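You operate a simulated robot arm through the tools that you are given. There is no shell and no other tool.

You run a simulated two-armed robot. Do the job below in one go: nothing can be reset, and whatever is moved stays where it is left.

JOB
Pick up the teal oil can with one hand, pass it to the other hand and put it on the spares table top. Fetch the teal ferrule puller and set it on the spares table top. Put the green wear gauge in the green kit tray. Fetch the bottle that says "40" from the claw bench top and stand it on the cabinet top. Fetch the blue repair patch and set it on the lid stand top. Take the bucket scrubbing brush on the claw bench top and put it away on the repair bench top. Take the black tape and leave it on the claw bench shelf. Put the green spanner on the pump tool stand top. Shut the top drawer of the spares drawer block. Fetch the latch oil can and stand it on top of the small beige mineral block. Put the claw bench mallet on the cabinet top away on the claw bench shelf. Close the bottom drawer of the spares drawer block. Any order will do. Set down upright: teal oil can, teal ferrule puller, green wear gauge, bottle, latch oil can.
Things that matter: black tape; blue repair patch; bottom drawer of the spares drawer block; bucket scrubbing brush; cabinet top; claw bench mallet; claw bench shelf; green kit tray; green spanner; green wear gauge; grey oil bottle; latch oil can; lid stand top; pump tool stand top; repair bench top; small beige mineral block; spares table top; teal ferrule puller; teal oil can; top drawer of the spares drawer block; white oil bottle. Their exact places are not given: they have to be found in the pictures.

The check looks at the end state, three seconds after you hand in, the way a careful person would. Anything else that was tipped, shoved, dropped, spilled or broken makes it a failure. A push-on lid holds only when it is set on centred and level and pressed home; a screw cap is set on level and turned clockwise until tight.

ROBOT AND FRAMES
Two 7-joint arms with two-finger parallel grippers on one trunk, on a base that moves. Base frame: it is fixed to the floor where the robot stands at the start and does not move with it; the origin is under the middle of the robot, x ahead of it, y to its left, z up. Readings come in m, rad, newtons and seconds.
The left shoulder is at the start at [0.02, 0.113, 1.272], the right one opposite. Each reaches about 0.771 m from its shoulder. Places, roughly: black tape (5x5x12 cm) [-1.2, -0.1, 0.9]; blue repair patch (13x5x4 cm) [-1.6, -0.5, 0.9]; bottom drawer of the spares drawer block [-0.7, -3, 0.4]; bucket scrubbing brush (10x6x8 cm) [-1.5, -0.2, 0.9]; cabinet top [-1.7, -4.1, 1]; claw bench mallet (6x6x15 cm) [-1.3, -3.6, 1]; claw bench shelf [-1.4, -0.8, 0.4]; green kit tray (39x22x5 cm) [0.4, -0.5, 0.9]; green spanner [0.25, -1, 1]; green wear gauge [0.25, -0.5, 0.5]; grey oil bottle, white oil bottle [-1.75, -1.25, 1]; latch oil can [-1.5, -3.75, 1]; lid stand top [-0.6, 2.3, 0.5]; pump tool stand top [-4, -0.7, 0.8]; repair bench top [0.7, 0.3, 0.8]; small beige mineral block [-1.5, -3.75, 1]; spares table top [0.4, -0.7, 0.9]; teal ferrule puller (8x9x12 cm) [0.4, -0.4, 0.5]; teal oil can [0.5, 0, 0.75]; top drawer of the spares drawer block [-0.8, -3, 0.8]. Payload 1.57 kg a hand.
Tool frame (each hand has its own): the origin (TCP) lies between the finger pads and is the grasp point; the fingertips stand 0.03 m ahead of it; z points along the fingers, y is the line along which they close. The gripper opens to 0.08 m. The fingers are 0.017 m wide and 0.012 m thick; the gripper's body (0.04 by 0.082 m) begins 0.08 m behind the TCP.
Orientation is that of the tool frame in the base frame, as a unit quaternion [x, y, z, w]. With the fingers straight down and closing along the base's y, the tool's x points along the base's -x, its y along +y and its z along -z.

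CONTROLS
- The arms move only by the tool servo_tool. It takes "left_series", "right_series" or both (then of equal length, played together; a hand with none holds still); each is a list of rows, each an object (a shift or turn left out is 0, a gripper value left out holds the last) with "linear": the shift along the tool's x, y, z in m, a list of three; "delta_rot": the turn, a rotation vector about the tool's x, y, z in degrees, a list of three; "jaw": the gripper command, from -1 (shut) to 1 (fully open), values between in proportion. In form: [{"linear": [dx, dy, dz], "delta_rot": [rx, ry, rz], "jaw": jaw}, ...]. A call has 1 to 20 rows; each row is the pose to reach, as a shift and turn from the pose commanded when the call began, along the tool's axes at that moment. Rows are played at 5 a second. More than 0.05 m and 0.15 rad between two rows, or a gripper value outside its range, and nothing of the call is played. A pose out of reach is approached as far as the arm can. The call stops where the force on the tool passes 40 N (or 10 N more than at its start, if that is more) or the arm is blocked; 0.2 s more then pass. The fingers move at their own pace (about 0.045 m/s each) and stop on an object; they squeeze with about 20 N. The grip force told is the motor's: it shows also when the fingers shut on nothing. Time passes only in rows, and 0.2 s behind the last, so rows that repeat a pose let the fingers close. The reply holds the time, the measured pose of the TCP, the force on the tool along the base axes, the opening and the grip force, in the units named above and with some noise, with the torque about the TCP (base axes, N m) and any sound that the robot's microphone picked up.
- Cameras (640 x 400 px; columns grow to the right, rows downward): "scene" is now at [0.0829, -0.0442, 1.3917]; the picture's right is [-0.52, -0.85, 0.00], its down [-0.53, 0.32, -0.79] and it looks along [0.67, -0.41, -0.62] (base axes); focal length 234 px, centre (320, 200). "left" rides on the left gripper at [0.072, 0.007, -0.122] in its tool frame; the picture's right is [-0.09, 1.00, 0.00], its down [-0.84, -0.08, -0.54] and it looks along [-0.54, -0.05, 0.84] (tool axes); focal length 238 px, centre (320, 200). "right" rides on the right gripper at [0.072, -0.007, -0.122] in its tool frame; the picture's right is [0.09, 1.00, 0.00], its down [-0.84, 0.08, -0.54] and it looks along [-0.54, 0.05, 0.84] (tool axes); focal length 238 px, centre (320, 200).
- grab_frame(camera): a new picture of that camera. The clock stands still meanwhile.
- lift_body(by): moves the trunk up (or, below 0, down) by that many m; the arms and the scene camera ride with it, the base frame stays. It gives what a move gives, with no picture.
- base_move(legs): drives the robot by 1 to 6 legs, each [ahead, left, turn to the left] in m, m and rad, along the robot's own axes; the way and the turn of a leg run together, so that a leg with both is an arc; at most 1.5 m and 3.142 rad a leg. The arms and the cameras ride along, it lands a little off, and it stops where it bumps. It gives what a move gives.
- aim_head(pan, tilt): turns the head with the scene camera to pan (to the left, within 1.396 rad either way) and tilt (down, from -0.506 to 1.204), counted from straight ahead of the robot. It gives what a move gives.
- point_at(camera, pixels): for up to 12 pixels [column, row] of the newest picture of that camera ("zoom" is the newest enlarged one), the place [x, y, z] in the base frame of the surface seen there, good to about 0.003 m. The clock stands still meanwhile.
- enlarge(camera, box): a new picture of the part [left, top, right, bottom] of that camera's present view, enlarged. The clock stands still meanwhile.
- hand_in(): hands the job in; it is judged then, once.

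Unless the task says otherwise, let go and move clear before handing in.

The tools are called by a JSON object that holds its "method" and its "body". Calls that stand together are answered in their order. servo_tool: Moves the arms, as the interface text tells. Its arguments: {"type":"object","properties":{"left_series":{"type":"array","items":{"type":"object","properties":{"linear":{"type":"array","items":{"type":"number"}},"delta_rot":{"type":"array","items":{"type":"number"}},"jaw":{"type":"number"}}}},"right_series":{"type":"array","items":{"type":"object","properties":{"linear":{"type":"array","items":{"type":"number"}},"delta_rot":{"type":"array","items":{"type":"number"}},"jaw":{"type":"number"}}}}},"required":[]} The other tools are called the same way: lift_body (by) moves the trunk up or down; base_move (legs) drives the base; aim_head (pan, tilt) turns the head that bears the scene camera; grab_frame (camera) takes a picture; point_at (camera, pixels) gives the place of the surface under pixels of a picture; enlarge (camera, box) takes an enlarged picture of a part of a camera's view; hand_in () hands the job in.

At the start:

```text
clock: 0.0
left_tool_pos: [0.3935, -0.0777, 1.243]
left_ee_rot: [0.0, 1.0, 0.0, 0.0]
left_ft_force: [0.1, 0.2, -0.1]
left_wrist_torque: [0.02, 0.0, -0.01]
left_opening: 0.0802
left_finger_force: 0.1
right_tool_pos: [0.2502, -0.3136, 1.1443]
right_ee_rot: [0.001, 1.0, 0.0, 0.0]
right_ft_force: [0.1, 0.1, 0.4]
right_wrist_torque: [-0.03, 0.03, -0.01]
right_opening: 0.0798
right_finger_force: 0.2
trunk travel left (down, up): [-0.325, 0.245]
robot x, y, heading: [0.002, -0.0011, 0.0]
head pan, tilt (commanded): [-0.548, 0.668]
```

scene: 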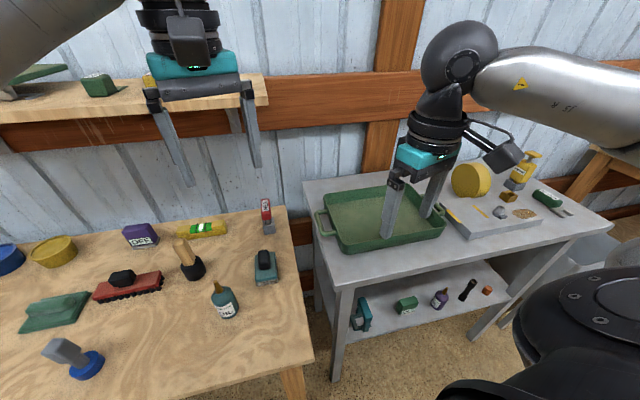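
right: 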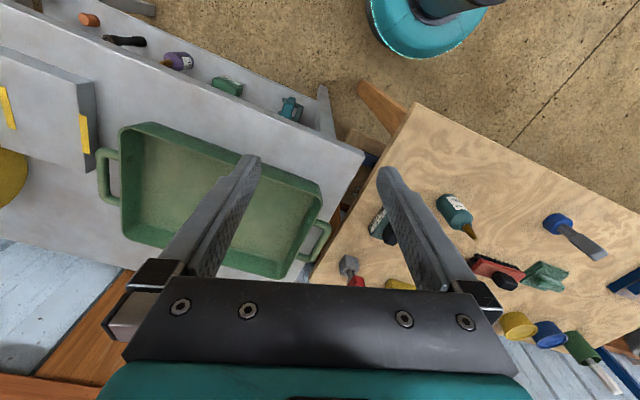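
left: 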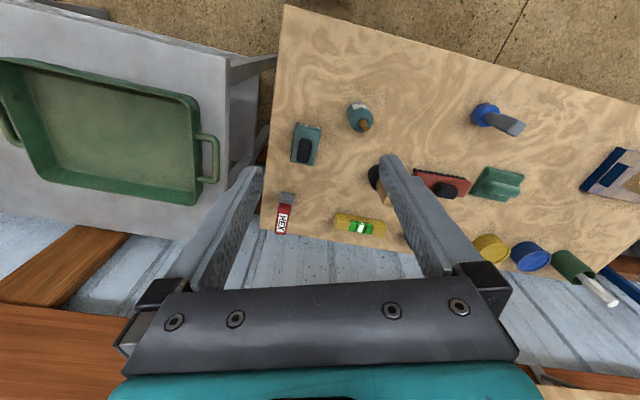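

The scene picture shows the repair bench at left with a teal oil can near (224,300), and the spares table with the green tray at (385,215) and shelf items at (360,315). I'll look closer at both.

{"method": "enlarge", "body": {"camera": "scene", "box": [0, 190, 320, 390]}}

{"method": "point_at", "body": {"camera": "zoom", "pixels": [[446, 190], [445, 230], [455, 250], [600, 300], [370, 150], [250, 190]]}}

{"method": "enlarge", "body": {"camera": "scene", "box": [300, 140, 620, 340]}}

{"method": "point_at", "body": {"camera": "zoom", "pixels": [[120, 350], [210, 330], [280, 320], [335, 300], [375, 300], [170, 150], [480, 120], [530, 130], [400, 140], [60, 120], [560, 190], [250, 190]]}}

```text
2.00 times, centred on (160, 290) of scene
```

zoom: 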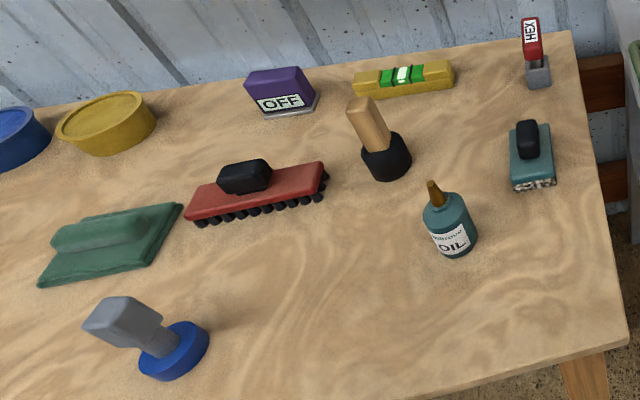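

```text
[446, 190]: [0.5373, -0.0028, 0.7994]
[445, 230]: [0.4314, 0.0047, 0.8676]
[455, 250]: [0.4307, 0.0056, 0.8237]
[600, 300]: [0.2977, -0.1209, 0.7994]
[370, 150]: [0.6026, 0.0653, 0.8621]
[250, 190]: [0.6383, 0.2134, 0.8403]
```

```text
2.00 times, centred on (460, 240) of scene
```

zoom: 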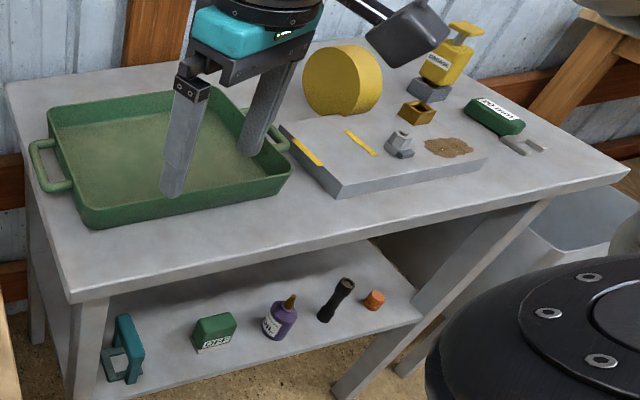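

```text
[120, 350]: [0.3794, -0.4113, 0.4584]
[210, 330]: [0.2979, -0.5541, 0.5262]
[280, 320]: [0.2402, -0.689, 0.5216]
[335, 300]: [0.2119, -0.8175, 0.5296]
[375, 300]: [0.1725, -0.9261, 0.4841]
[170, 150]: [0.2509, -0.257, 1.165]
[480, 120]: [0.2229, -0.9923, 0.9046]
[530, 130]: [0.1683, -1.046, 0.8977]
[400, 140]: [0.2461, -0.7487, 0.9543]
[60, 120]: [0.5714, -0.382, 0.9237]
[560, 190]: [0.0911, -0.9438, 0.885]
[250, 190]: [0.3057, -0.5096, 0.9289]
```

The oil can stands at about [0.44, 0.0] on the repair bench (zoom 455,225), and the shelf of the spares table holds the teal puller, green gauge and others. I'll enlarge further for accurate measures.

{"method": "enlarge", "body": {"camera": "scene", "box": [184, 265, 280, 325]}}

{"method": "point_at", "body": {"camera": "zoom", "pixels": [[210, 100], [225, 160], [265, 200], [200, 220], [350, 190], [265, 330], [180, 250], [225, 350], [340, 330], [230, 280], [290, 340], [320, 250]]}}

{"method": "enlarge", "body": {"camera": "scene", "box": [330, 260, 522, 380]}}

{"method": "point_at", "body": {"camera": "zoom", "pixels": [[80, 130], [115, 110], [75, 220], [125, 210], [100, 140], [250, 130], [225, 175], [290, 175], [300, 130], [240, 160], [60, 60], [160, 230]]}}

```text
6.67 times, centred on (232, 295) of scene
```

zoom: 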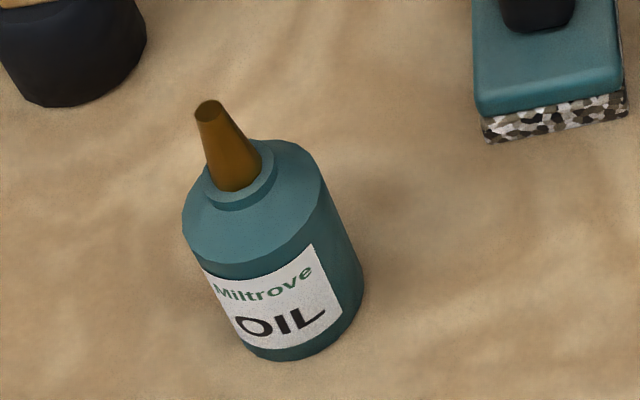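

```text
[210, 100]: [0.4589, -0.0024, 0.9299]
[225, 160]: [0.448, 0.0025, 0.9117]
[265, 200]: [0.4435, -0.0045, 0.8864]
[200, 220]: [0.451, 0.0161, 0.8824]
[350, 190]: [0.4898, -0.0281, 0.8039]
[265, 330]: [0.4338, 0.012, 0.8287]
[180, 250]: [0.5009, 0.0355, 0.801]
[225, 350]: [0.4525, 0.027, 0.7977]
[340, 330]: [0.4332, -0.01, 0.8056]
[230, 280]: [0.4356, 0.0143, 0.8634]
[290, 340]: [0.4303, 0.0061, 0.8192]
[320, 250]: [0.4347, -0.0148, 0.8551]
```

```text
3.33 times, centred on (426, 320) of scene
```

zoom: 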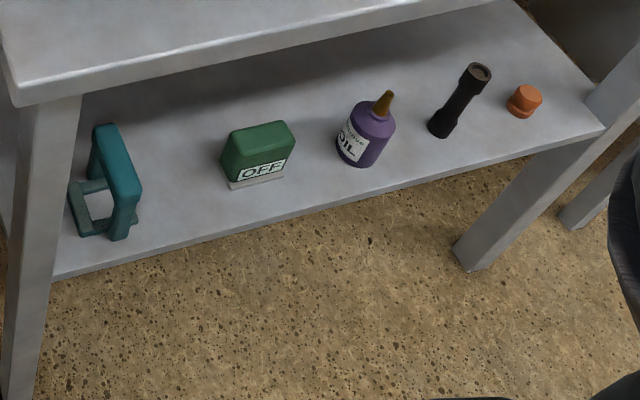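

```text
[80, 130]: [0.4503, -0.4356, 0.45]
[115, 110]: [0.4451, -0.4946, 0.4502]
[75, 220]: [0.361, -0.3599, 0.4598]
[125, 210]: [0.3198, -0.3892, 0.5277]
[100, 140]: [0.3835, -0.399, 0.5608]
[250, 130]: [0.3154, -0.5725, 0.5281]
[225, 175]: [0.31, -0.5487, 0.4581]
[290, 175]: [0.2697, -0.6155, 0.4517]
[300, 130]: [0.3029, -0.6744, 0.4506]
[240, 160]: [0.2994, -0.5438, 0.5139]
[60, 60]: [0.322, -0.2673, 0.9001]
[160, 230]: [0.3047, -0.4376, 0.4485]
```

The oil can stands upright at about [0.457, 0.002], body top about z 0.875, nozzle tip 0.93. I'll move the left hand above it with a 90° roll so it closes along x.

{"method": "servo_tool", "body": {"left_series": [{"linear": [-0.005, 0.007, 0.012], "delta_rot": [0, 0, 7.5], "jaw": 1}, {"linear": [-0.011, 0.013, 0.024], "delta_rot": [0, 0, 15]}, {"linear": [-0.016, 0.02, 0.036], "delta_rot": [0, 0, 22.5]}, {"linear": [-0.021, 0.027, 0.048], "delta_rot": [0, 0, 30]}, {"linear": [-0.026, 0.033, 0.06], "delta_rot": [0, 0, 37.5]}, {"linear": [-0.032, 0.04, 0.072], "delta_rot": [0, 0, 45]}, {"linear": [-0.037, 0.047, 0.084], "delta_rot": [0, 0, 52.5]}, {"linear": [-0.042, 0.053, 0.095], "delta_rot": [0, 0, 60]}, {"linear": [-0.048, 0.06, 0.107], "delta_rot": [0, 0, 67.5]}, {"linear": [-0.053, 0.067, 0.119], "delta_rot": [0, 0, 75]}, {"linear": [-0.058, 0.073, 0.131], "delta_rot": [0, 0, 82.5]}, {"linear": [-0.0635, 0.08, 0.143], "delta_rot": [0, 0, 90]}, {"linear": [-0.0635, 0.08, 0.143], "delta_rot": [0, 0, 90]}]}}

{"method": "grab_frame", "body": {"camera": "left"}}

{"method": "grab_frame", "body": {"camera": "scene"}}

```text
clock: 2.8
left_tool_pos: [0.4552, 0.0025, 1.0997]
left_ee_rot: [0.707, 0.707, 0.0, 0.0]
left_ft_force: [1.0, 0.4, -0.3]
left_wrist_torque: [-0.03, 0.0, -0.01]
left_opening: 0.0799
left_finger_force: 0.1
right_tool_pos: [0.2487, -0.3144, 1.1441]
right_ee_rot: [0.0, 1.0, -0.001, 0.0]
right_ft_force: [-0.6, 1.4, -0.2]
right_wrist_torque: [0.0, -0.02, 0.01]
right_opening: 0.0801
right_finger_force: 0.1
trunk travel left (down, up): [-0.325, 0.245]
robot x, y, heading: [-0.0013, 0.0002, -0.0]
head pan, tilt (commanded): [-0.548, 0.668]
```

```text
taken
```

left: 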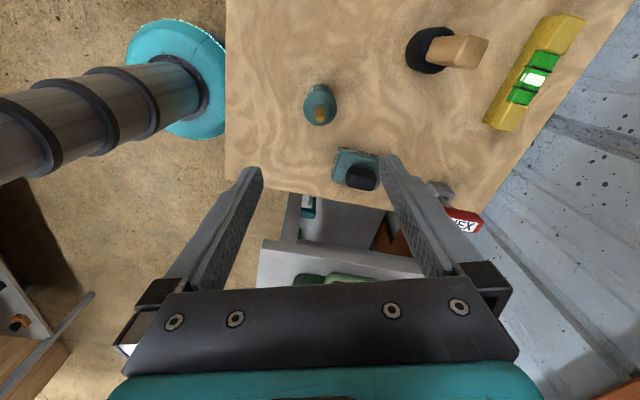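

```text
taken
```

scene: 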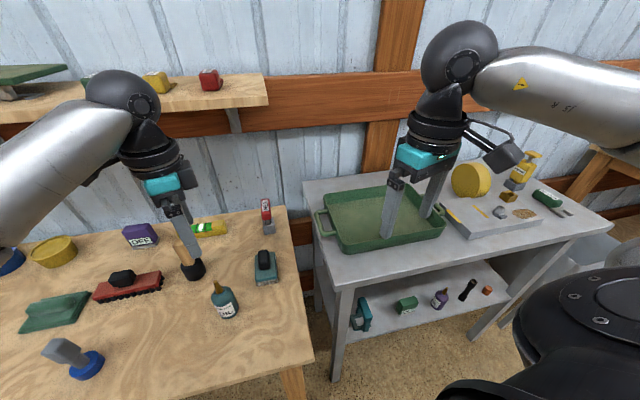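

The left camera shows the can at (320,105) below the open fingers. I'll measure its outline there before descending.

{"method": "enlarge", "body": {"camera": "left", "box": [280, 70, 360, 140]}}

{"method": "point_at", "body": {"camera": "left", "pixels": [[307, 105], [335, 105], [320, 90], [320, 98], [320, 108], [320, 112], [320, 118], [312, 95], [328, 95], [320, 123]]}}

```text
5.71 times, centred on (320, 105) of left
```

zoom: 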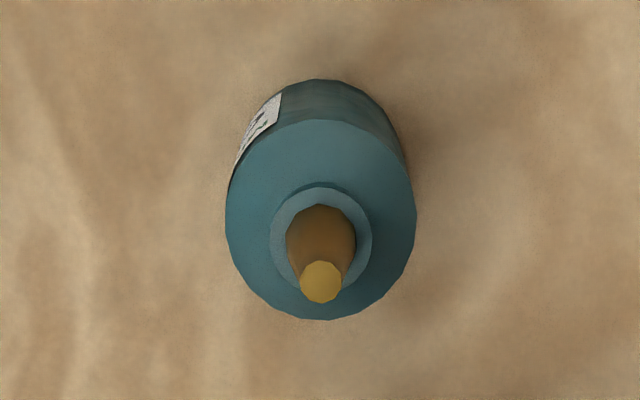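

```text
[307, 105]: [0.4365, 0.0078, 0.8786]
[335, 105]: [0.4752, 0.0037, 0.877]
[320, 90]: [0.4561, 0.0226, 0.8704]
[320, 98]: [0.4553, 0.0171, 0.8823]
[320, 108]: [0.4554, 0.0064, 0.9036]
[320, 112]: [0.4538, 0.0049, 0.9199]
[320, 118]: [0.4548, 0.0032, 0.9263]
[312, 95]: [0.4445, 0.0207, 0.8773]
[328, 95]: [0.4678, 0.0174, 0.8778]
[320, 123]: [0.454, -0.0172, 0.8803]
```

The can's axis is at [0.455, 0.002], right under the TCP. I'll descend 0.238 m and close the fingers on the body's upper part.

{"method": "servo_tool", "body": {"left_series": [{"linear": [0, 0, 0.04], "jaw": 1}, {"linear": [0, 0, 0.08]}, {"linear": [0, 0, 0.12]}, {"linear": [0, 0, 0.16]}, {"linear": [0, 0, 0.19]}, {"linear": [0, 0, 0.22]}, {"linear": [0, 0, 0.237]}, {"linear": [0, 0, 0.237]}, {"linear": [0, 0, 0.237], "jaw": -1}, {"linear": [0, 0, 0.237], "jaw": -1}, {"linear": [0, 0, 0.237], "jaw": -1}, {"linear": [0, 0, 0.237], "jaw": -1}, {"linear": [0, 0, 0.237], "jaw": -1}]}}

{"method": "grab_frame", "body": {"camera": "left"}}

```text
clock: 5.6
left_tool_pos: [0.4552, 0.0022, 0.8635]
left_ee_rot: [0.706, 0.708, 0.0, 0.0]
left_ft_force: [0.0, 0.5, 0.1]
left_wrist_torque: [0.03, 0.0, 0.0]
left_opening: 0.0461
left_finger_force: 20.0
right_tool_pos: [0.2499, -0.3133, 1.1433]
right_ee_rot: [0.0, 1.0, 0.0, 0.0]
right_ft_force: [0.1, 0.0, -0.5]
right_wrist_torque: [0.02, -0.02, -0.01]
right_opening: 0.0799
right_finger_force: 0.0
trunk travel left (down, up): [-0.325, 0.245]
robot x, y, heading: [-0.001, 0.0017, -0.0]
head pan, tilt (commanded): [-0.548, 0.668]
```

```text
taken
```

left: 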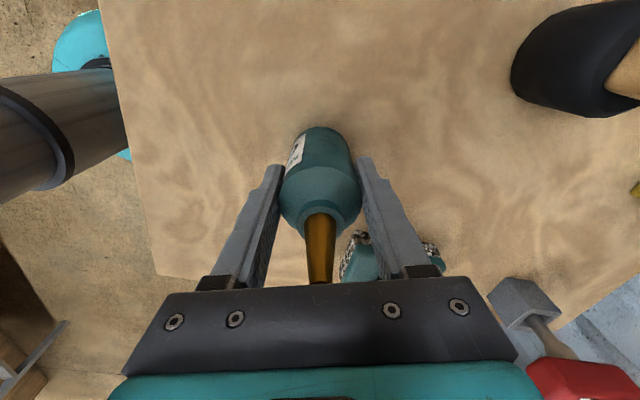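

The can is gripped (opening 0.046). I'll lift it clear with the left while the right hand tilts to point forward at 30° below level.

{"method": "servo_tool", "body": {"left_series": [{"linear": [0, 0, -0.02], "jaw": -1}, {"linear": [0, 0, -0.05]}, {"linear": [0, 0.01, -0.08]}, {"linear": [0, 0.02, -0.11]}, {"linear": [0, 0.035, -0.14]}, {"linear": [0, 0.05, -0.16]}, {"linear": [0, 0.065, -0.18]}, {"linear": [0, 0.08, -0.19]}, {"linear": [0, 0.095, -0.19]}, {"linear": [0, 0.095, -0.19]}], "right_series": [{"linear": [0, 0, 0], "delta_rot": [0, -6, 0], "jaw": 1}, {"linear": [0, 0.02, 0], "delta_rot": [0, -13, 0]}, {"linear": [-0.02, 0.04, 0], "delta_rot": [0, -20, 0]}, {"linear": [-0.04, 0.06, 0], "delta_rot": [0, -27, 0]}, {"linear": [-0.055, 0.08, 0], "delta_rot": [0, -34, 0]}, {"linear": [-0.07, 0.1, 0], "delta_rot": [0, -41, 0]}, {"linear": [-0.08, 0.12, 0], "delta_rot": [0, -48, 0]}, {"linear": [-0.1, 0.14, 0], "delta_rot": [0, -55, 0]}, {"linear": [-0.12, 0.15, 0], "delta_rot": [0, -60, 0]}, {"linear": [-0.12, 0.15, 0], "delta_rot": [0, -60, 0]}]}}

{"method": "grab_frame", "body": {"camera": "scene"}}

{"method": "grab_frame", "body": {"camera": "right"}}

```text
clock: 7.8
left_tool_pos: [0.5515, 0.0004, 1.0539]
left_ee_rot: [0.707, 0.707, 0.0, 0.0]
left_ft_force: [0.6, -0.2, -2.2]
left_wrist_torque: [-0.02, 0.01, 0.01]
left_opening: 0.0463
left_finger_force: 20.3
right_tool_pos: [0.4281, -0.1616, 1.141]
right_ee_rot: [-0.001, 0.866, 0.001, 0.5]
right_ft_force: [0.0, -0.4, -0.7]
right_wrist_torque: [0.0, 0.01, 0.02]
right_opening: 0.0801
right_finger_force: 0.0
right hand out of reach, approached as far as the arm can: row 3, 4, 5, 6, 7, 8, 9, 10
trunk travel left (down, up): [-0.325, 0.245]
robot x, y, heading: [0.0002, 0.0019, -0.007]
head pan, tilt (commanded): [-0.548, 0.668]
```

```text
taken
```

scene: 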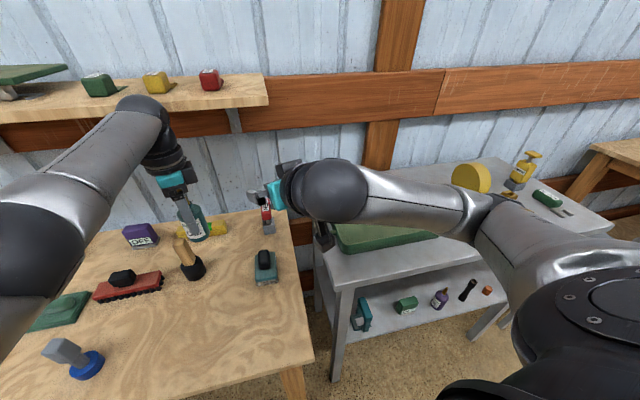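

```text
taken
```

right: 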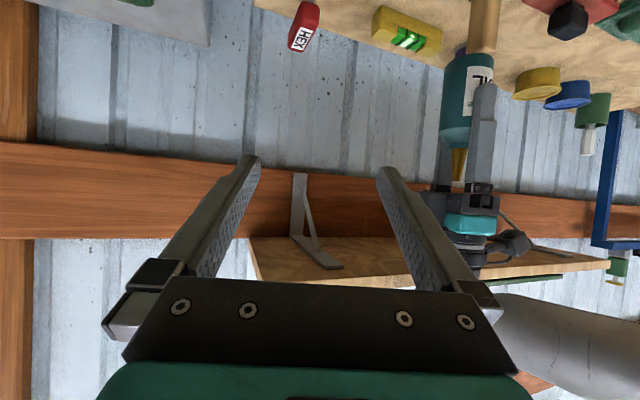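

The right hand points forward at [0.428,-0.162,1.141] but was limited in closeness, so I'll push the can 5 cm further ahead and bring the right hand behind it at the same y and slightly lower.

{"method": "servo_tool", "body": {"left_series": [{"linear": [0, 0.02, 0], "jaw": -1}, {"linear": [0, 0.04, 0]}, {"linear": [0, 0.05, 0]}, {"linear": [0, 0.05, 0]}, {"linear": [0, 0.05, 0]}, {"linear": [0, 0.05, 0]}, {"linear": [0, 0.05, 0]}], "right_series": [{"linear": [0.015, 0.025, 0.015], "jaw": 1}, {"linear": [0.03, 0.05, 0.03]}, {"linear": [0.045, 0.08, 0.045]}, {"linear": [0.06, 0.11, 0.06]}, {"linear": [0.075, 0.14, 0.075]}, {"linear": [0.0888, 0.162, 0.088]}, {"linear": [0.0888, 0.162, 0.088]}]}}

{"method": "grab_frame", "body": {"camera": "right"}}

```text
clock: 9.4
left_tool_pos: [0.5559, 0.0067, 1.0522]
left_ee_rot: [0.707, 0.707, 0.0, -0.001]
left_ft_force: [1.5, 0.3, -1.7]
left_wrist_torque: [0.03, -0.01, -0.03]
left_opening: 0.0463
left_finger_force: 20.0
left hand out of reach, approached as far as the arm can: row 1, 2, 3, 4, 5, 6, 7
right_tool_pos: [0.4573, 0.0036, 1.0168]
right_ee_rot: [0.001, 0.866, -0.001, 0.5]
right_ft_force: [0.3, 0.5, -0.2]
right_wrist_torque: [0.02, 0.0, -0.02]
right_opening: 0.08
right_finger_force: 0.0
trunk travel left (down, up): [-0.325, 0.245]
robot x, y, heading: [-0.0001, -0.0008, 0.006]
head pan, tilt (commanded): [-0.548, 0.668]
```

```text
taken
```

right: 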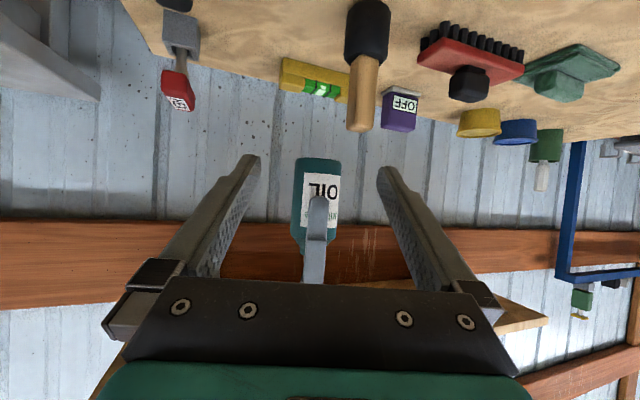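

The can is centred between the right fingers (col 317) about 0.10 m ahead. I'll advance along base x by 0.098 m, then check before closing.

{"method": "servo_tool", "body": {"right_series": [{"linear": [-0.0125, 0.0005, 0.0215], "jaw": 1}, {"linear": [-0.025, 0.001, 0.043]}, {"linear": [-0.0375, 0.0015, 0.065]}, {"linear": [-0.049, 0.002, 0.0845]}, {"linear": [-0.049, 0.002, 0.0845]}, {"linear": [-0.049, 0.002, 0.0845]}]}}

{"method": "grab_frame", "body": {"camera": "right"}}

{"method": "grab_frame", "body": {"camera": "left"}}

{"method": "enlarge", "body": {"camera": "scene", "box": [120, 120, 344, 260]}}

```text
clock: 10.8
left_tool_pos: [0.5567, 0.0071, 1.0525]
left_ee_rot: [0.706, 0.708, 0.0, 0.001]
left_ft_force: [0.7, -0.1, -1.1]
left_wrist_torque: [-0.01, 0.02, 0.01]
left_opening: 0.0463
left_finger_force: 19.7
right_tool_pos: [0.5556, 0.0069, 1.0189]
right_ee_rot: [0.0, 0.866, 0.001, 0.5]
right_ft_force: [-0.3, -0.5, 0.0]
right_wrist_torque: [0.03, 0.01, 0.0]
right_opening: 0.08
right_finger_force: 0.0
trunk travel left (down, up): [-0.325, 0.245]
robot x, y, heading: [0.0044, 0.0009, -0.003]
head pan, tilt (commanded): [-0.548, 0.668]
```

```text
taken
```

right: 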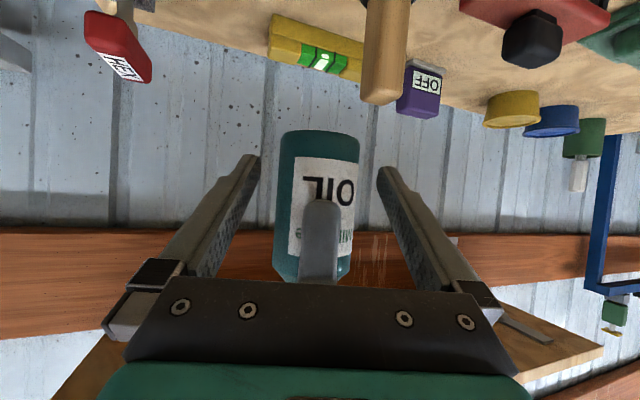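

```text
taken
```

left: 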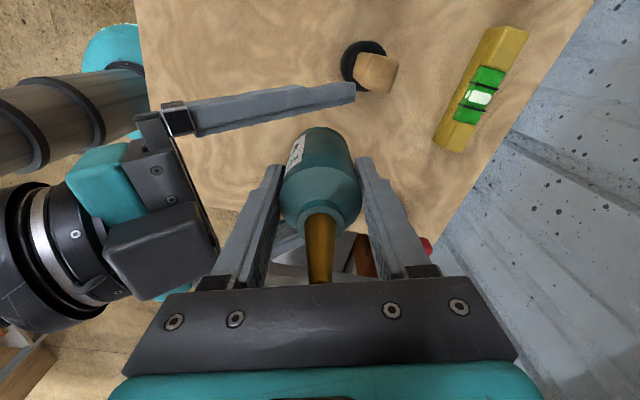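

```text
2.86 times, centred on (232, 190) of scene
```

zoom: 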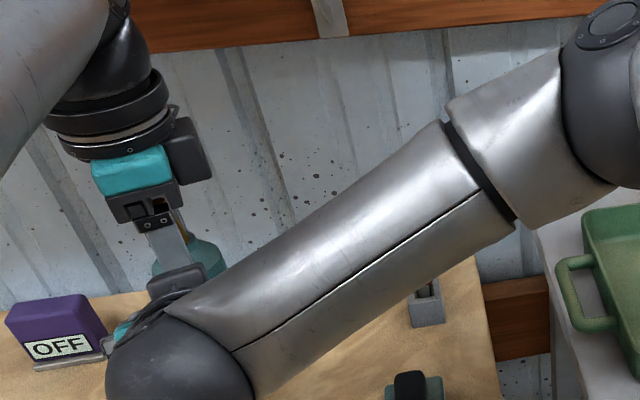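

The right fingers straddle the can body with the left finger in between (right pic 320,240). I'll close the right gripper, hold, then open the left.

{"method": "servo_tool", "body": {"right_series": [{"jaw": -1}, {"jaw": -1}, {"jaw": -1}, {"jaw": -1}, {"jaw": -1}]}}

```text
clock: 12.0
left_tool_pos: [0.556, 0.0077, 1.0526]
left_ee_rot: [0.706, 0.709, 0.0, -0.001]
left_ft_force: [-0.3, 6.3, -2.0]
left_wrist_torque: [-0.03, -0.27, -0.03]
left_opening: 0.0464
left_finger_force: 20.3
right_tool_pos: [0.5556, 0.0067, 1.0182]
right_ee_rot: [0.001, 0.866, 0.0, 0.5]
right_ft_force: [0.1, -6.5, -0.4]
right_wrist_torque: [0.2, 0.3, 0.02]
right_opening: 0.0466
right_finger_force: 20.3
trunk travel left (down, up): [-0.325, 0.245]
robot x, y, heading: [-0.0029, -0.0028, -0.002]
head pan, tilt (commanded): [-0.548, 0.668]
```

Both hands hold it (openings 0.046 each). I'll open the left modestly and raise it straight up and away.

{"method": "servo_tool", "body": {"left_series": [{"jaw": 0.5}, {"jaw": 0.5}, {"jaw": 0.5}, {"linear": [0, 0, -0.02]}, {"linear": [0, 0, -0.05]}, {"linear": [0, 0, -0.09]}, {"linear": [0, 0, -0.13]}, {"linear": [0.03, -0.03, -0.15]}, {"linear": [0.06, -0.06, -0.15]}, {"linear": [0.1, -0.09, -0.15]}, {"linear": [0.13, -0.12, -0.15]}]}}

{"method": "grab_frame", "body": {"camera": "scene"}}

{"method": "grab_frame", "body": {"camera": "right"}}

```text
clock: 14.4
left_tool_pos: [0.4379, 0.1357, 1.2058]
left_ee_rot: [0.707, 0.708, -0.001, -0.001]
left_ft_force: [0.3, -0.3, -0.5]
left_wrist_torque: [0.01, -0.02, -0.05]
left_opening: 0.06
left_finger_force: 0.1
left hand out of reach, approached as far as the arm can: row 6, 7
right_tool_pos: [0.5534, 0.0069, 1.0183]
right_ee_rot: [0.0, 0.866, -0.001, 0.5]
right_ft_force: [-0.6, 0.0, 0.3]
right_wrist_torque: [-0.02, 0.0, 0.0]
right_opening: 0.0461
right_finger_force: 19.9
trunk travel left (down, up): [-0.325, 0.245]
robot x, y, heading: [0.0024, 0.0004, -0.001]
head pan, tilt (commanded): [-0.548, 0.668]
```

```text
taken
```

scene: 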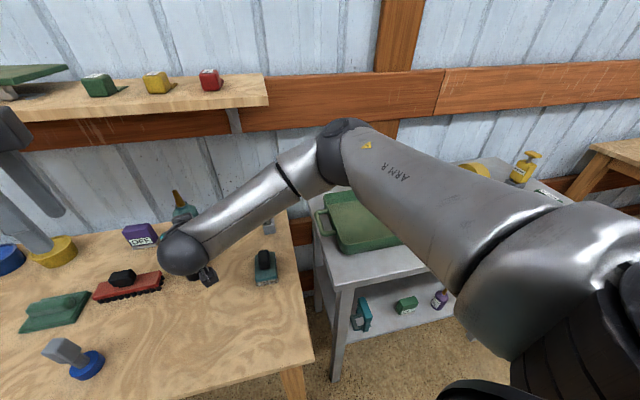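

```text
taken
```

right: 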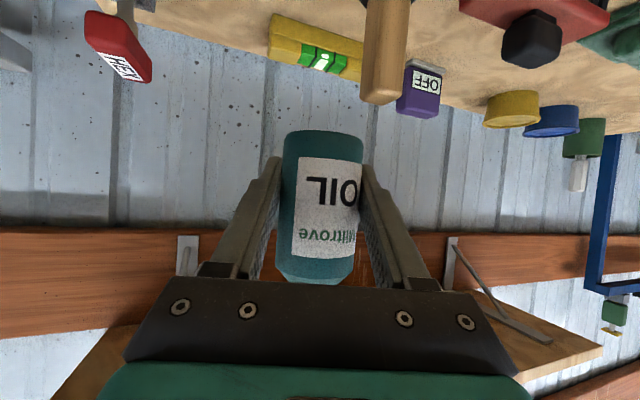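

The can is now in the right hand alone, still upright. I need the spares table's layout; I'll measure points on its top and enlarge it.

{"method": "aim_head", "body": {"pan": -0.9, "tilt": 0.65}}

{"method": "grab_frame", "body": {"camera": "scene"}}

```text
clock: 15.2
left_tool_pos: [0.4389, 0.1373, 1.2054]
left_ee_rot: [0.707, 0.707, 0.0, 0.0]
left_ft_force: [-0.6, 0.7, -0.3]
left_wrist_torque: [-0.01, 0.04, -0.02]
left_opening: 0.0601
left_finger_force: 0.0
right_tool_pos: [0.5558, 0.0061, 1.0179]
right_ee_rot: [0.0, 0.866, 0.0, 0.499]
right_ft_force: [0.4, 0.4, 0.3]
right_wrist_torque: [0.01, 0.04, -0.01]
right_opening: 0.0463
right_finger_force: 20.2
trunk travel left (down, up): [-0.325, 0.245]
robot x, y, heading: [0.003, 0.0011, -0.001]
head pan, tilt (commanded): [-0.901, 0.649]
```

```text
taken
```

scene: 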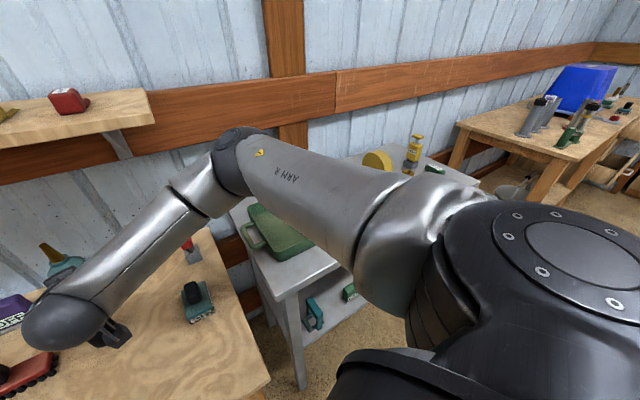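

The right arm blocks the view of the spares table. I'll raise the held can a bit, turn the robot 0.33 rad right to face that table, and look again.

{"method": "servo_tool", "body": {"right_series": [{"linear": [-0.02, 0, -0.012], "jaw": -1}, {"linear": [-0.043, 0, -0.025], "jaw": -1}]}}

{"method": "base_move", "body": {"legs": [[0, 0, -0.33]]}}

{"method": "aim_head", "body": {"pan": -0.45, "tilt": 0.8}}

{"method": "grab_frame", "body": {"camera": "scene"}}

{"method": "grab_frame", "body": {"camera": "right"}}

```text
clock: 15.8
left_tool_pos: [0.4392, 0.1358, 1.2074]
left_ee_rot: [0.707, 0.708, 0.0, 0.0]
left_ft_force: [0.2, -0.3, 0.7]
left_wrist_torque: [0.01, 0.0, 0.01]
left_opening: 0.0601
left_finger_force: 0.0
right_tool_pos: [0.5569, 0.0053, 1.0689]
right_ee_rot: [0.001, 0.867, -0.001, 0.499]
right_ft_force: [-0.2, 0.1, -2.0]
right_wrist_torque: [-0.01, -0.01, 0.0]
right_opening: 0.0464
right_finger_force: 19.8
trunk travel left (down, up): [-0.325, 0.245]
robot x, y, heading: [0.0006, 0.0009, -0.0]
head pan, tilt (commanded): [-0.901, 0.649]
```

```text
clock: 17.3
left_tool_pos: [0.459, -0.0143, 1.2065]
left_ee_rot: [0.812, 0.583, 0.0, 0.0]
left_ft_force: [-0.5, 0.3, 0.5]
left_wrist_torque: [0.0, 0.0, -0.01]
left_opening: 0.0599
left_finger_force: 0.1
right_tool_pos: [0.5276, -0.1735, 1.0681]
right_ee_rot: [0.141, 0.854, -0.081, 0.493]
right_ft_force: [1.0, -0.2, -1.9]
right_wrist_torque: [0.01, -0.01, 0.03]
right_opening: 0.0465
right_finger_force: 19.5
trunk travel left (down, up): [-0.325, 0.245]
robot x, y, heading: [0.0023, 0.0032, -0.329]
head pan, tilt (commanded): [-0.901, 0.649]
```

```text
clock: 18.2
left_tool_pos: [0.4582, -0.0141, 1.2066]
left_ee_rot: [0.813, 0.582, 0.0, 0.0]
left_ft_force: [-0.1, -0.2, 0.2]
left_wrist_torque: [-0.01, 0.0, -0.04]
left_opening: 0.06
left_finger_force: 0.2
right_tool_pos: [0.5287, -0.1744, 1.0689]
right_ee_rot: [0.142, 0.854, -0.082, 0.493]
right_ft_force: [0.7, -0.5, -1.8]
right_wrist_torque: [-0.03, 0.0, 0.02]
right_opening: 0.0463
right_finger_force: 20.0
trunk travel left (down, up): [-0.325, 0.245]
robot x, y, heading: [-0.0006, 0.0, -0.333]
head pan, tilt (commanded): [-0.45, 0.799]
```

```text
taken
```

scene: 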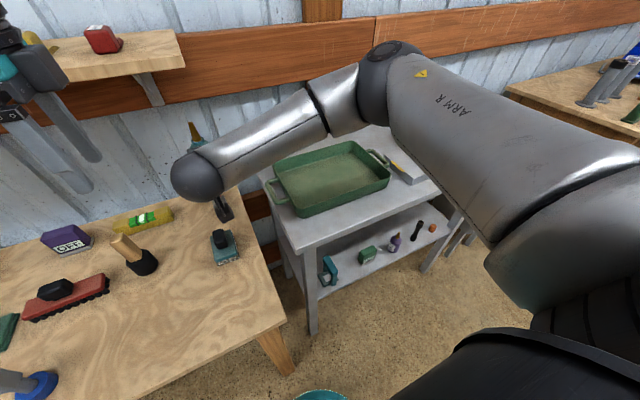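

```text
taken
```

right: 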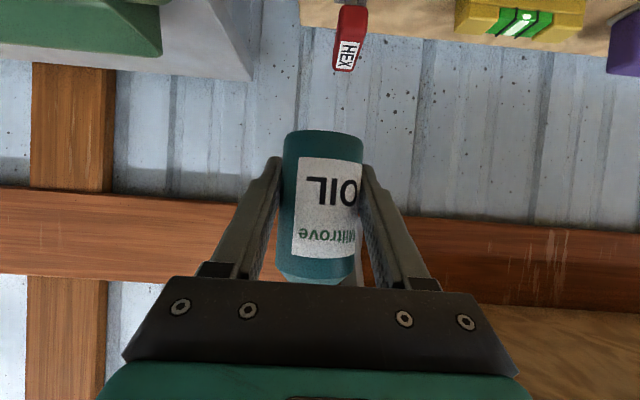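

The tray at (330,180) and the table's near-left corner at (303,253) are visible. I'll measure key points.

{"method": "point_at", "body": {"camera": "scene", "pixels": [[303, 250], [262, 178], [297, 215], [385, 182], [388, 185], [275, 175], [360, 145], [415, 205], [435, 192], [365, 215], [395, 195], [420, 180]]}}

{"method": "enlarge", "body": {"camera": "scene", "box": [240, 120, 480, 270]}}

```text
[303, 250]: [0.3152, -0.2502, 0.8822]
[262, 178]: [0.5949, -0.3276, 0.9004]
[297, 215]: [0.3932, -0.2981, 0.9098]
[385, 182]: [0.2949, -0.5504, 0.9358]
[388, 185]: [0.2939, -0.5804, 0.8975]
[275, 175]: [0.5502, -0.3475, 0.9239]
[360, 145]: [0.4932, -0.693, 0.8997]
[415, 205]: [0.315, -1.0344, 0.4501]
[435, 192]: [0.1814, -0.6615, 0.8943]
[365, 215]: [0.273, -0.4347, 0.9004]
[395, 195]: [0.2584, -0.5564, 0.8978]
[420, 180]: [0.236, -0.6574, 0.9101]
```

```text
2.67 times, centred on (360, 195) of scene
```

zoom: 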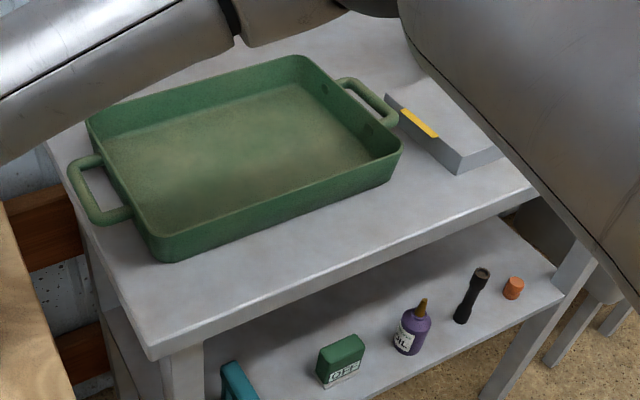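

I have the table frame: front-left corner [0.315,-0.25], edge running along (-0.31,-0.95). I'll set the can in the gap between tray and slab at about [0.263,-0.604]; first strafe the base right.

{"method": "base_move", "body": {"legs": [[-0.06, -0.36, 0]]}}

{"method": "aim_head", "body": {"pan": -0.3, "tilt": 0.8}}

{"method": "grab_frame", "body": {"camera": "scene"}}

{"method": "grab_frame", "body": {"camera": "left"}}

```text
clock: 20.6
left_tool_pos: [0.2824, -0.3445, 1.2069]
left_ee_rot: [0.812, 0.583, 0.0, 0.001]
left_ft_force: [-0.2, 0.2, 0.4]
left_wrist_torque: [0.01, -0.06, 0.03]
left_opening: 0.0598
left_finger_force: 0.0
right_tool_pos: [0.3518, -0.5066, 1.0687]
right_ee_rot: [0.141, 0.854, -0.081, 0.494]
right_ft_force: [-0.8, -0.3, -1.7]
right_wrist_torque: [0.01, 0.0, 0.01]
right_opening: 0.0467
right_finger_force: 19.6
trunk travel left (down, up): [-0.325, 0.245]
robot x, y, heading: [-0.1755, -0.3304, -0.332]
head pan, tilt (commanded): [-0.45, 0.799]
```

```text
clock: 21.3
left_tool_pos: [0.2811, -0.3445, 1.2058]
left_ee_rot: [0.812, 0.584, 0.0, -0.001]
left_ft_force: [-0.2, -0.8, 0.7]
left_wrist_torque: [0.04, 0.02, -0.03]
left_opening: 0.0599
left_finger_force: 0.0
right_tool_pos: [0.3509, -0.5044, 1.0684]
right_ee_rot: [0.14, 0.855, -0.08, 0.493]
right_ft_force: [-0.1, 0.3, -1.9]
right_wrist_torque: [0.03, 0.0, 0.02]
right_opening: 0.0464
right_finger_force: 20.0
trunk travel left (down, up): [-0.325, 0.245]
robot x, y, heading: [-0.1789, -0.3345, -0.328]
head pan, tilt (commanded): [-0.3, 0.799]
```

```text
taken
```

scene: 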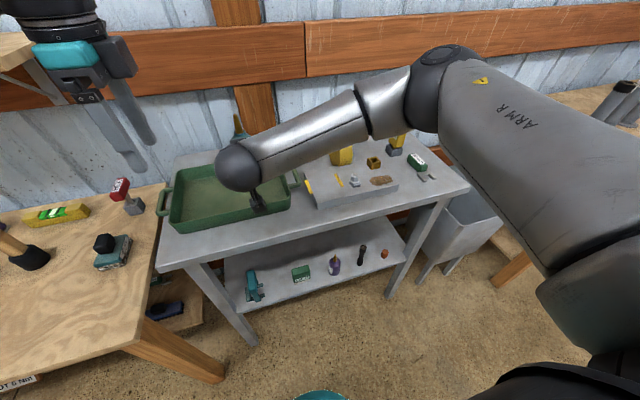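

```text
taken
```

left: 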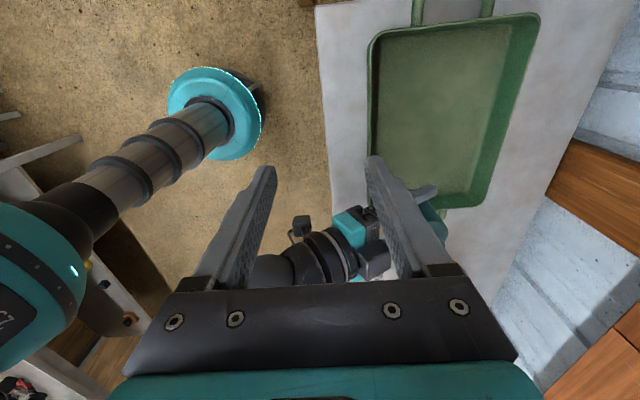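

I can see the gap between tray (right corner ~(290,205)) and slab (left ~(305,185)). I'll enlarge and measure the free spot.

{"method": "enlarge", "body": {"camera": "scene", "box": [240, 130, 480, 280]}}

{"method": "point_at", "body": {"camera": "zoom", "pixels": [[125, 215], [145, 190], [200, 210], [220, 200], [160, 250], [145, 210], [160, 125], [170, 220], [430, 175], [350, 200], [500, 130], [190, 240]]}}

```text
2.67 times, centred on (360, 205) of scene
```

zoom: 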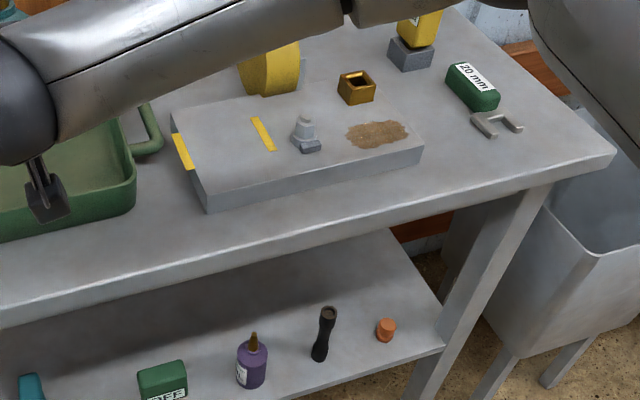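

```text
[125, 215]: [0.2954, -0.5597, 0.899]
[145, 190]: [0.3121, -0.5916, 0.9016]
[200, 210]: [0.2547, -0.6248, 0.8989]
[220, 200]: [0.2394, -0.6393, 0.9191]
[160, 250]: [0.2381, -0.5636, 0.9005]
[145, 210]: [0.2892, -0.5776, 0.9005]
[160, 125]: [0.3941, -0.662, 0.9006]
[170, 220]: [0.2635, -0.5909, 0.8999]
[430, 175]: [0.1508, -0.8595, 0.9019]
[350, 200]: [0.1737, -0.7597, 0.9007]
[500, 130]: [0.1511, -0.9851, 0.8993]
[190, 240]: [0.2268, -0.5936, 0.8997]
```

The gap is only 7.5 cm wide, but the right-front area of the table (around [0.153,-0.892], zoom 450,170) is free. I'll strafe 0.31 m further right and place the can there.

{"method": "base_move", "body": {"legs": [[0, -0.31, 0]]}}

{"method": "grab_frame", "body": {"camera": "scene"}}

{"method": "grab_frame", "body": {"camera": "right"}}

```text
clock: 23.4
left_tool_pos: [0.1822, -0.6356, 1.206]
left_ee_rot: [0.811, 0.585, 0.0, 0.001]
left_ft_force: [1.1, -0.4, -0.3]
left_wrist_torque: [0.03, -0.01, 0.01]
left_opening: 0.0602
left_finger_force: 0.0
right_tool_pos: [0.2539, -0.7966, 1.0683]
right_ee_rot: [0.139, 0.855, -0.08, 0.493]
right_ft_force: [0.2, 0.3, -0.6]
right_wrist_torque: [0.0, 0.03, -0.01]
right_opening: 0.0465
right_finger_force: 19.5
trunk travel left (down, up): [-0.325, 0.245]
robot x, y, heading: [-0.2749, -0.6227, -0.32]
head pan, tilt (commanded): [-0.3, 0.799]
```

```text
taken
```

scene: 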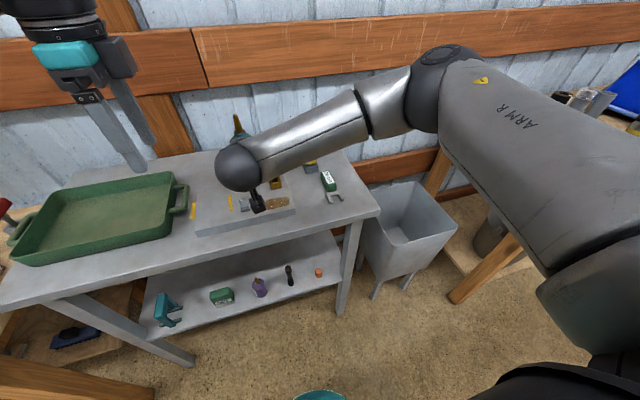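

```text
taken
```

right: 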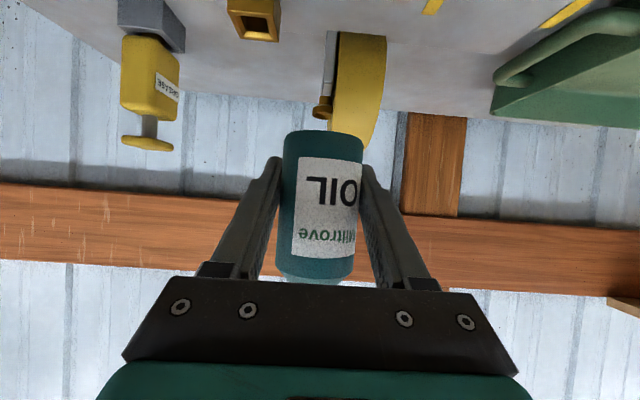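

The can is 0.14 m above the table. I'll move it over [0.153,-0.892] and lower it to just above the top.

{"method": "servo_tool", "body": {"right_series": [{"linear": [0.008, -0.03, -0.014], "jaw": -1}, {"linear": [0.016, -0.06, -0.028]}, {"linear": [0.0245, -0.092, -0.042]}, {"linear": [0.0327, -0.122, -0.0566]}, {"linear": [0.0327, -0.122, -0.0566]}, {"linear": [0.0543, -0.122, -0.0441]}, {"linear": [0.076, -0.122, -0.0316]}, {"linear": [0.0977, -0.122, -0.0191]}, {"linear": [0.1193, -0.122, -0.0066]}, {"linear": [0.1345, -0.122, 0.0021]}, {"linear": [0.1345, -0.122, 0.0021]}]}}

{"method": "grab_frame", "body": {"camera": "right"}}

{"method": "enlarge", "body": {"camera": "scene", "box": [200, 150, 440, 300]}}

```text
clock: 25.8
left_tool_pos: [0.183, -0.6357, 1.2068]
left_ee_rot: [0.811, 0.585, 0.0, 0.0]
left_ft_force: [-0.5, -0.6, 0.4]
left_wrist_torque: [-0.01, 0.0, 0.0]
left_opening: 0.0597
left_finger_force: 0.0
right_tool_pos: [0.1769, -0.8551, 0.9778]
right_ee_rot: [0.144, 0.858, -0.087, 0.486]
right_ft_force: [0.7, 0.4, -1.6]
right_wrist_torque: [0.04, -0.02, 0.01]
right_opening: 0.0465
right_finger_force: 19.7
right hand out of reach, approached as far as the arm can: row 7, 8, 9, 10, 11
trunk travel left (down, up): [-0.325, 0.245]
robot x, y, heading: [-0.2757, -0.62, -0.32]
head pan, tilt (commanded): [-0.3, 0.799]
```

```text
taken
```

right: 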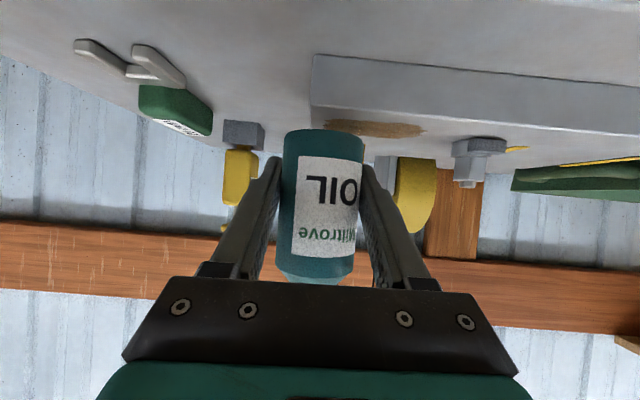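

```text
2.67 times, centred on (320, 225) of scene
```

zoom: 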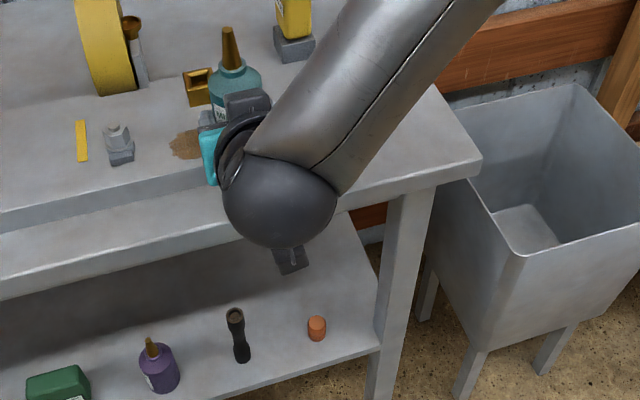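

The arm cannot reach low enough at this trunk height (stopped at z 0.978, can about 5 cm above the table). I'll raise the hands a little, lower the trunk, then place.

{"method": "servo_tool", "body": {"right_series": [{"linear": [-0.03, 0, -0.0173], "jaw": -1}, {"linear": [-0.06, 0, -0.0346]}, {"linear": [-0.0866, 0, -0.05]}], "left_series": [{"linear": [0, 0, -0.03]}, {"linear": [0, 0, -0.06]}, {"linear": [0, 0, -0.1]}]}}

{"method": "lift_body", "body": {"by": -0.1}}

```text
clock: 26.6
left_tool_pos: [0.18, -0.6364, 1.3084]
left_ee_rot: [0.811, 0.585, 0.0, 0.0]
left_ft_force: [-0.2, -0.1, -0.2]
left_wrist_torque: [0.01, -0.02, -0.01]
left_opening: 0.0599
left_finger_force: 0.0
right_tool_pos: [0.1773, -0.8525, 1.0812]
right_ee_rot: [0.14, 0.855, -0.081, 0.494]
right_ft_force: [-0.6, -1.2, -1.5]
right_wrist_torque: [-0.01, -0.01, 0.01]
right_opening: 0.0466
right_finger_force: 19.8
trunk travel left (down, up): [-0.325, 0.245]
robot x, y, heading: [-0.274, -0.6235, -0.321]
head pan, tilt (commanded): [-0.3, 0.799]
```

```text
clock: 27.9
left_tool_pos: [0.1819, -0.6357, 1.2073]
left_ee_rot: [0.811, 0.585, 0.001, 0.001]
left_ft_force: [0.4, 0.7, -0.1]
left_wrist_torque: [0.01, -0.02, 0.01]
left_opening: 0.0602
left_finger_force: 0.2
right_tool_pos: [0.179, -0.8524, 0.9805]
right_ee_rot: [0.139, 0.854, -0.08, 0.494]
right_ft_force: [-0.3, -0.3, -1.3]
right_wrist_torque: [0.02, 0.0, -0.04]
right_opening: 0.0461
right_finger_force: 20.2
trunk travel left (down, up): [-0.225, 0.345]
robot x, y, heading: [-0.2728, -0.6249, -0.323]
head pan, tilt (commanded): [-0.3, 0.799]
```

Trunk lowered; TCP is at [0.179,-0.852,0.981]. I'll shift right 4.5 cm and lower 4.5 cm.

{"method": "servo_tool", "body": {"right_series": [{"linear": [0.003, -0.023, -0.005], "jaw": -1}, {"linear": [0.0059, -0.0456, -0.0102]}, {"linear": [0.0189, -0.0456, -0.0027]}, {"linear": [0.0319, -0.0456, 0.0048]}, {"linear": [0.0449, -0.0456, 0.0123]}, {"linear": [0.0449, -0.0456, 0.0123]}]}}

{"method": "enlarge", "body": {"camera": "scene", "box": [220, 140, 400, 260]}}

{"method": "grab_frame", "body": {"camera": "right"}}

```text
clock: 29.3
left_tool_pos: [0.1788, -0.6378, 1.2093]
left_ee_rot: [0.811, 0.585, 0.001, 0.001]
left_ft_force: [0.8, 0.5, 0.4]
left_wrist_torque: [0.0, -0.02, 0.02]
left_opening: 0.0597
left_finger_force: 0.0
right_tool_pos: [0.1513, -0.8894, 0.95]
right_ee_rot: [0.15, 0.848, -0.09, 0.501]
right_ft_force: [-1.1, -14.0, 34.7]
right_wrist_torque: [0.52, -1.13, -0.37]
right_opening: 0.0464
right_finger_force: 20.0
right hand out of reach, approached as far as the arm can: row 5, 6
trunk travel left (down, up): [-0.225, 0.345]
robot x, y, heading: [-0.2759, -0.6251, -0.328]
head pan, tilt (commanded): [-0.3, 0.799]
```

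```text
3.33 times, centred on (310, 200) of scene
```

zoom: 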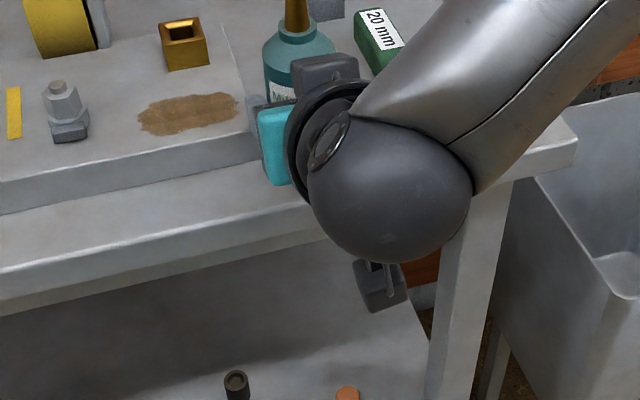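

```text
taken
```

right: 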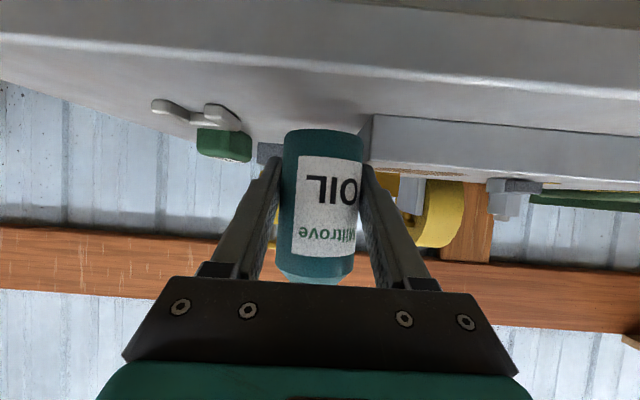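

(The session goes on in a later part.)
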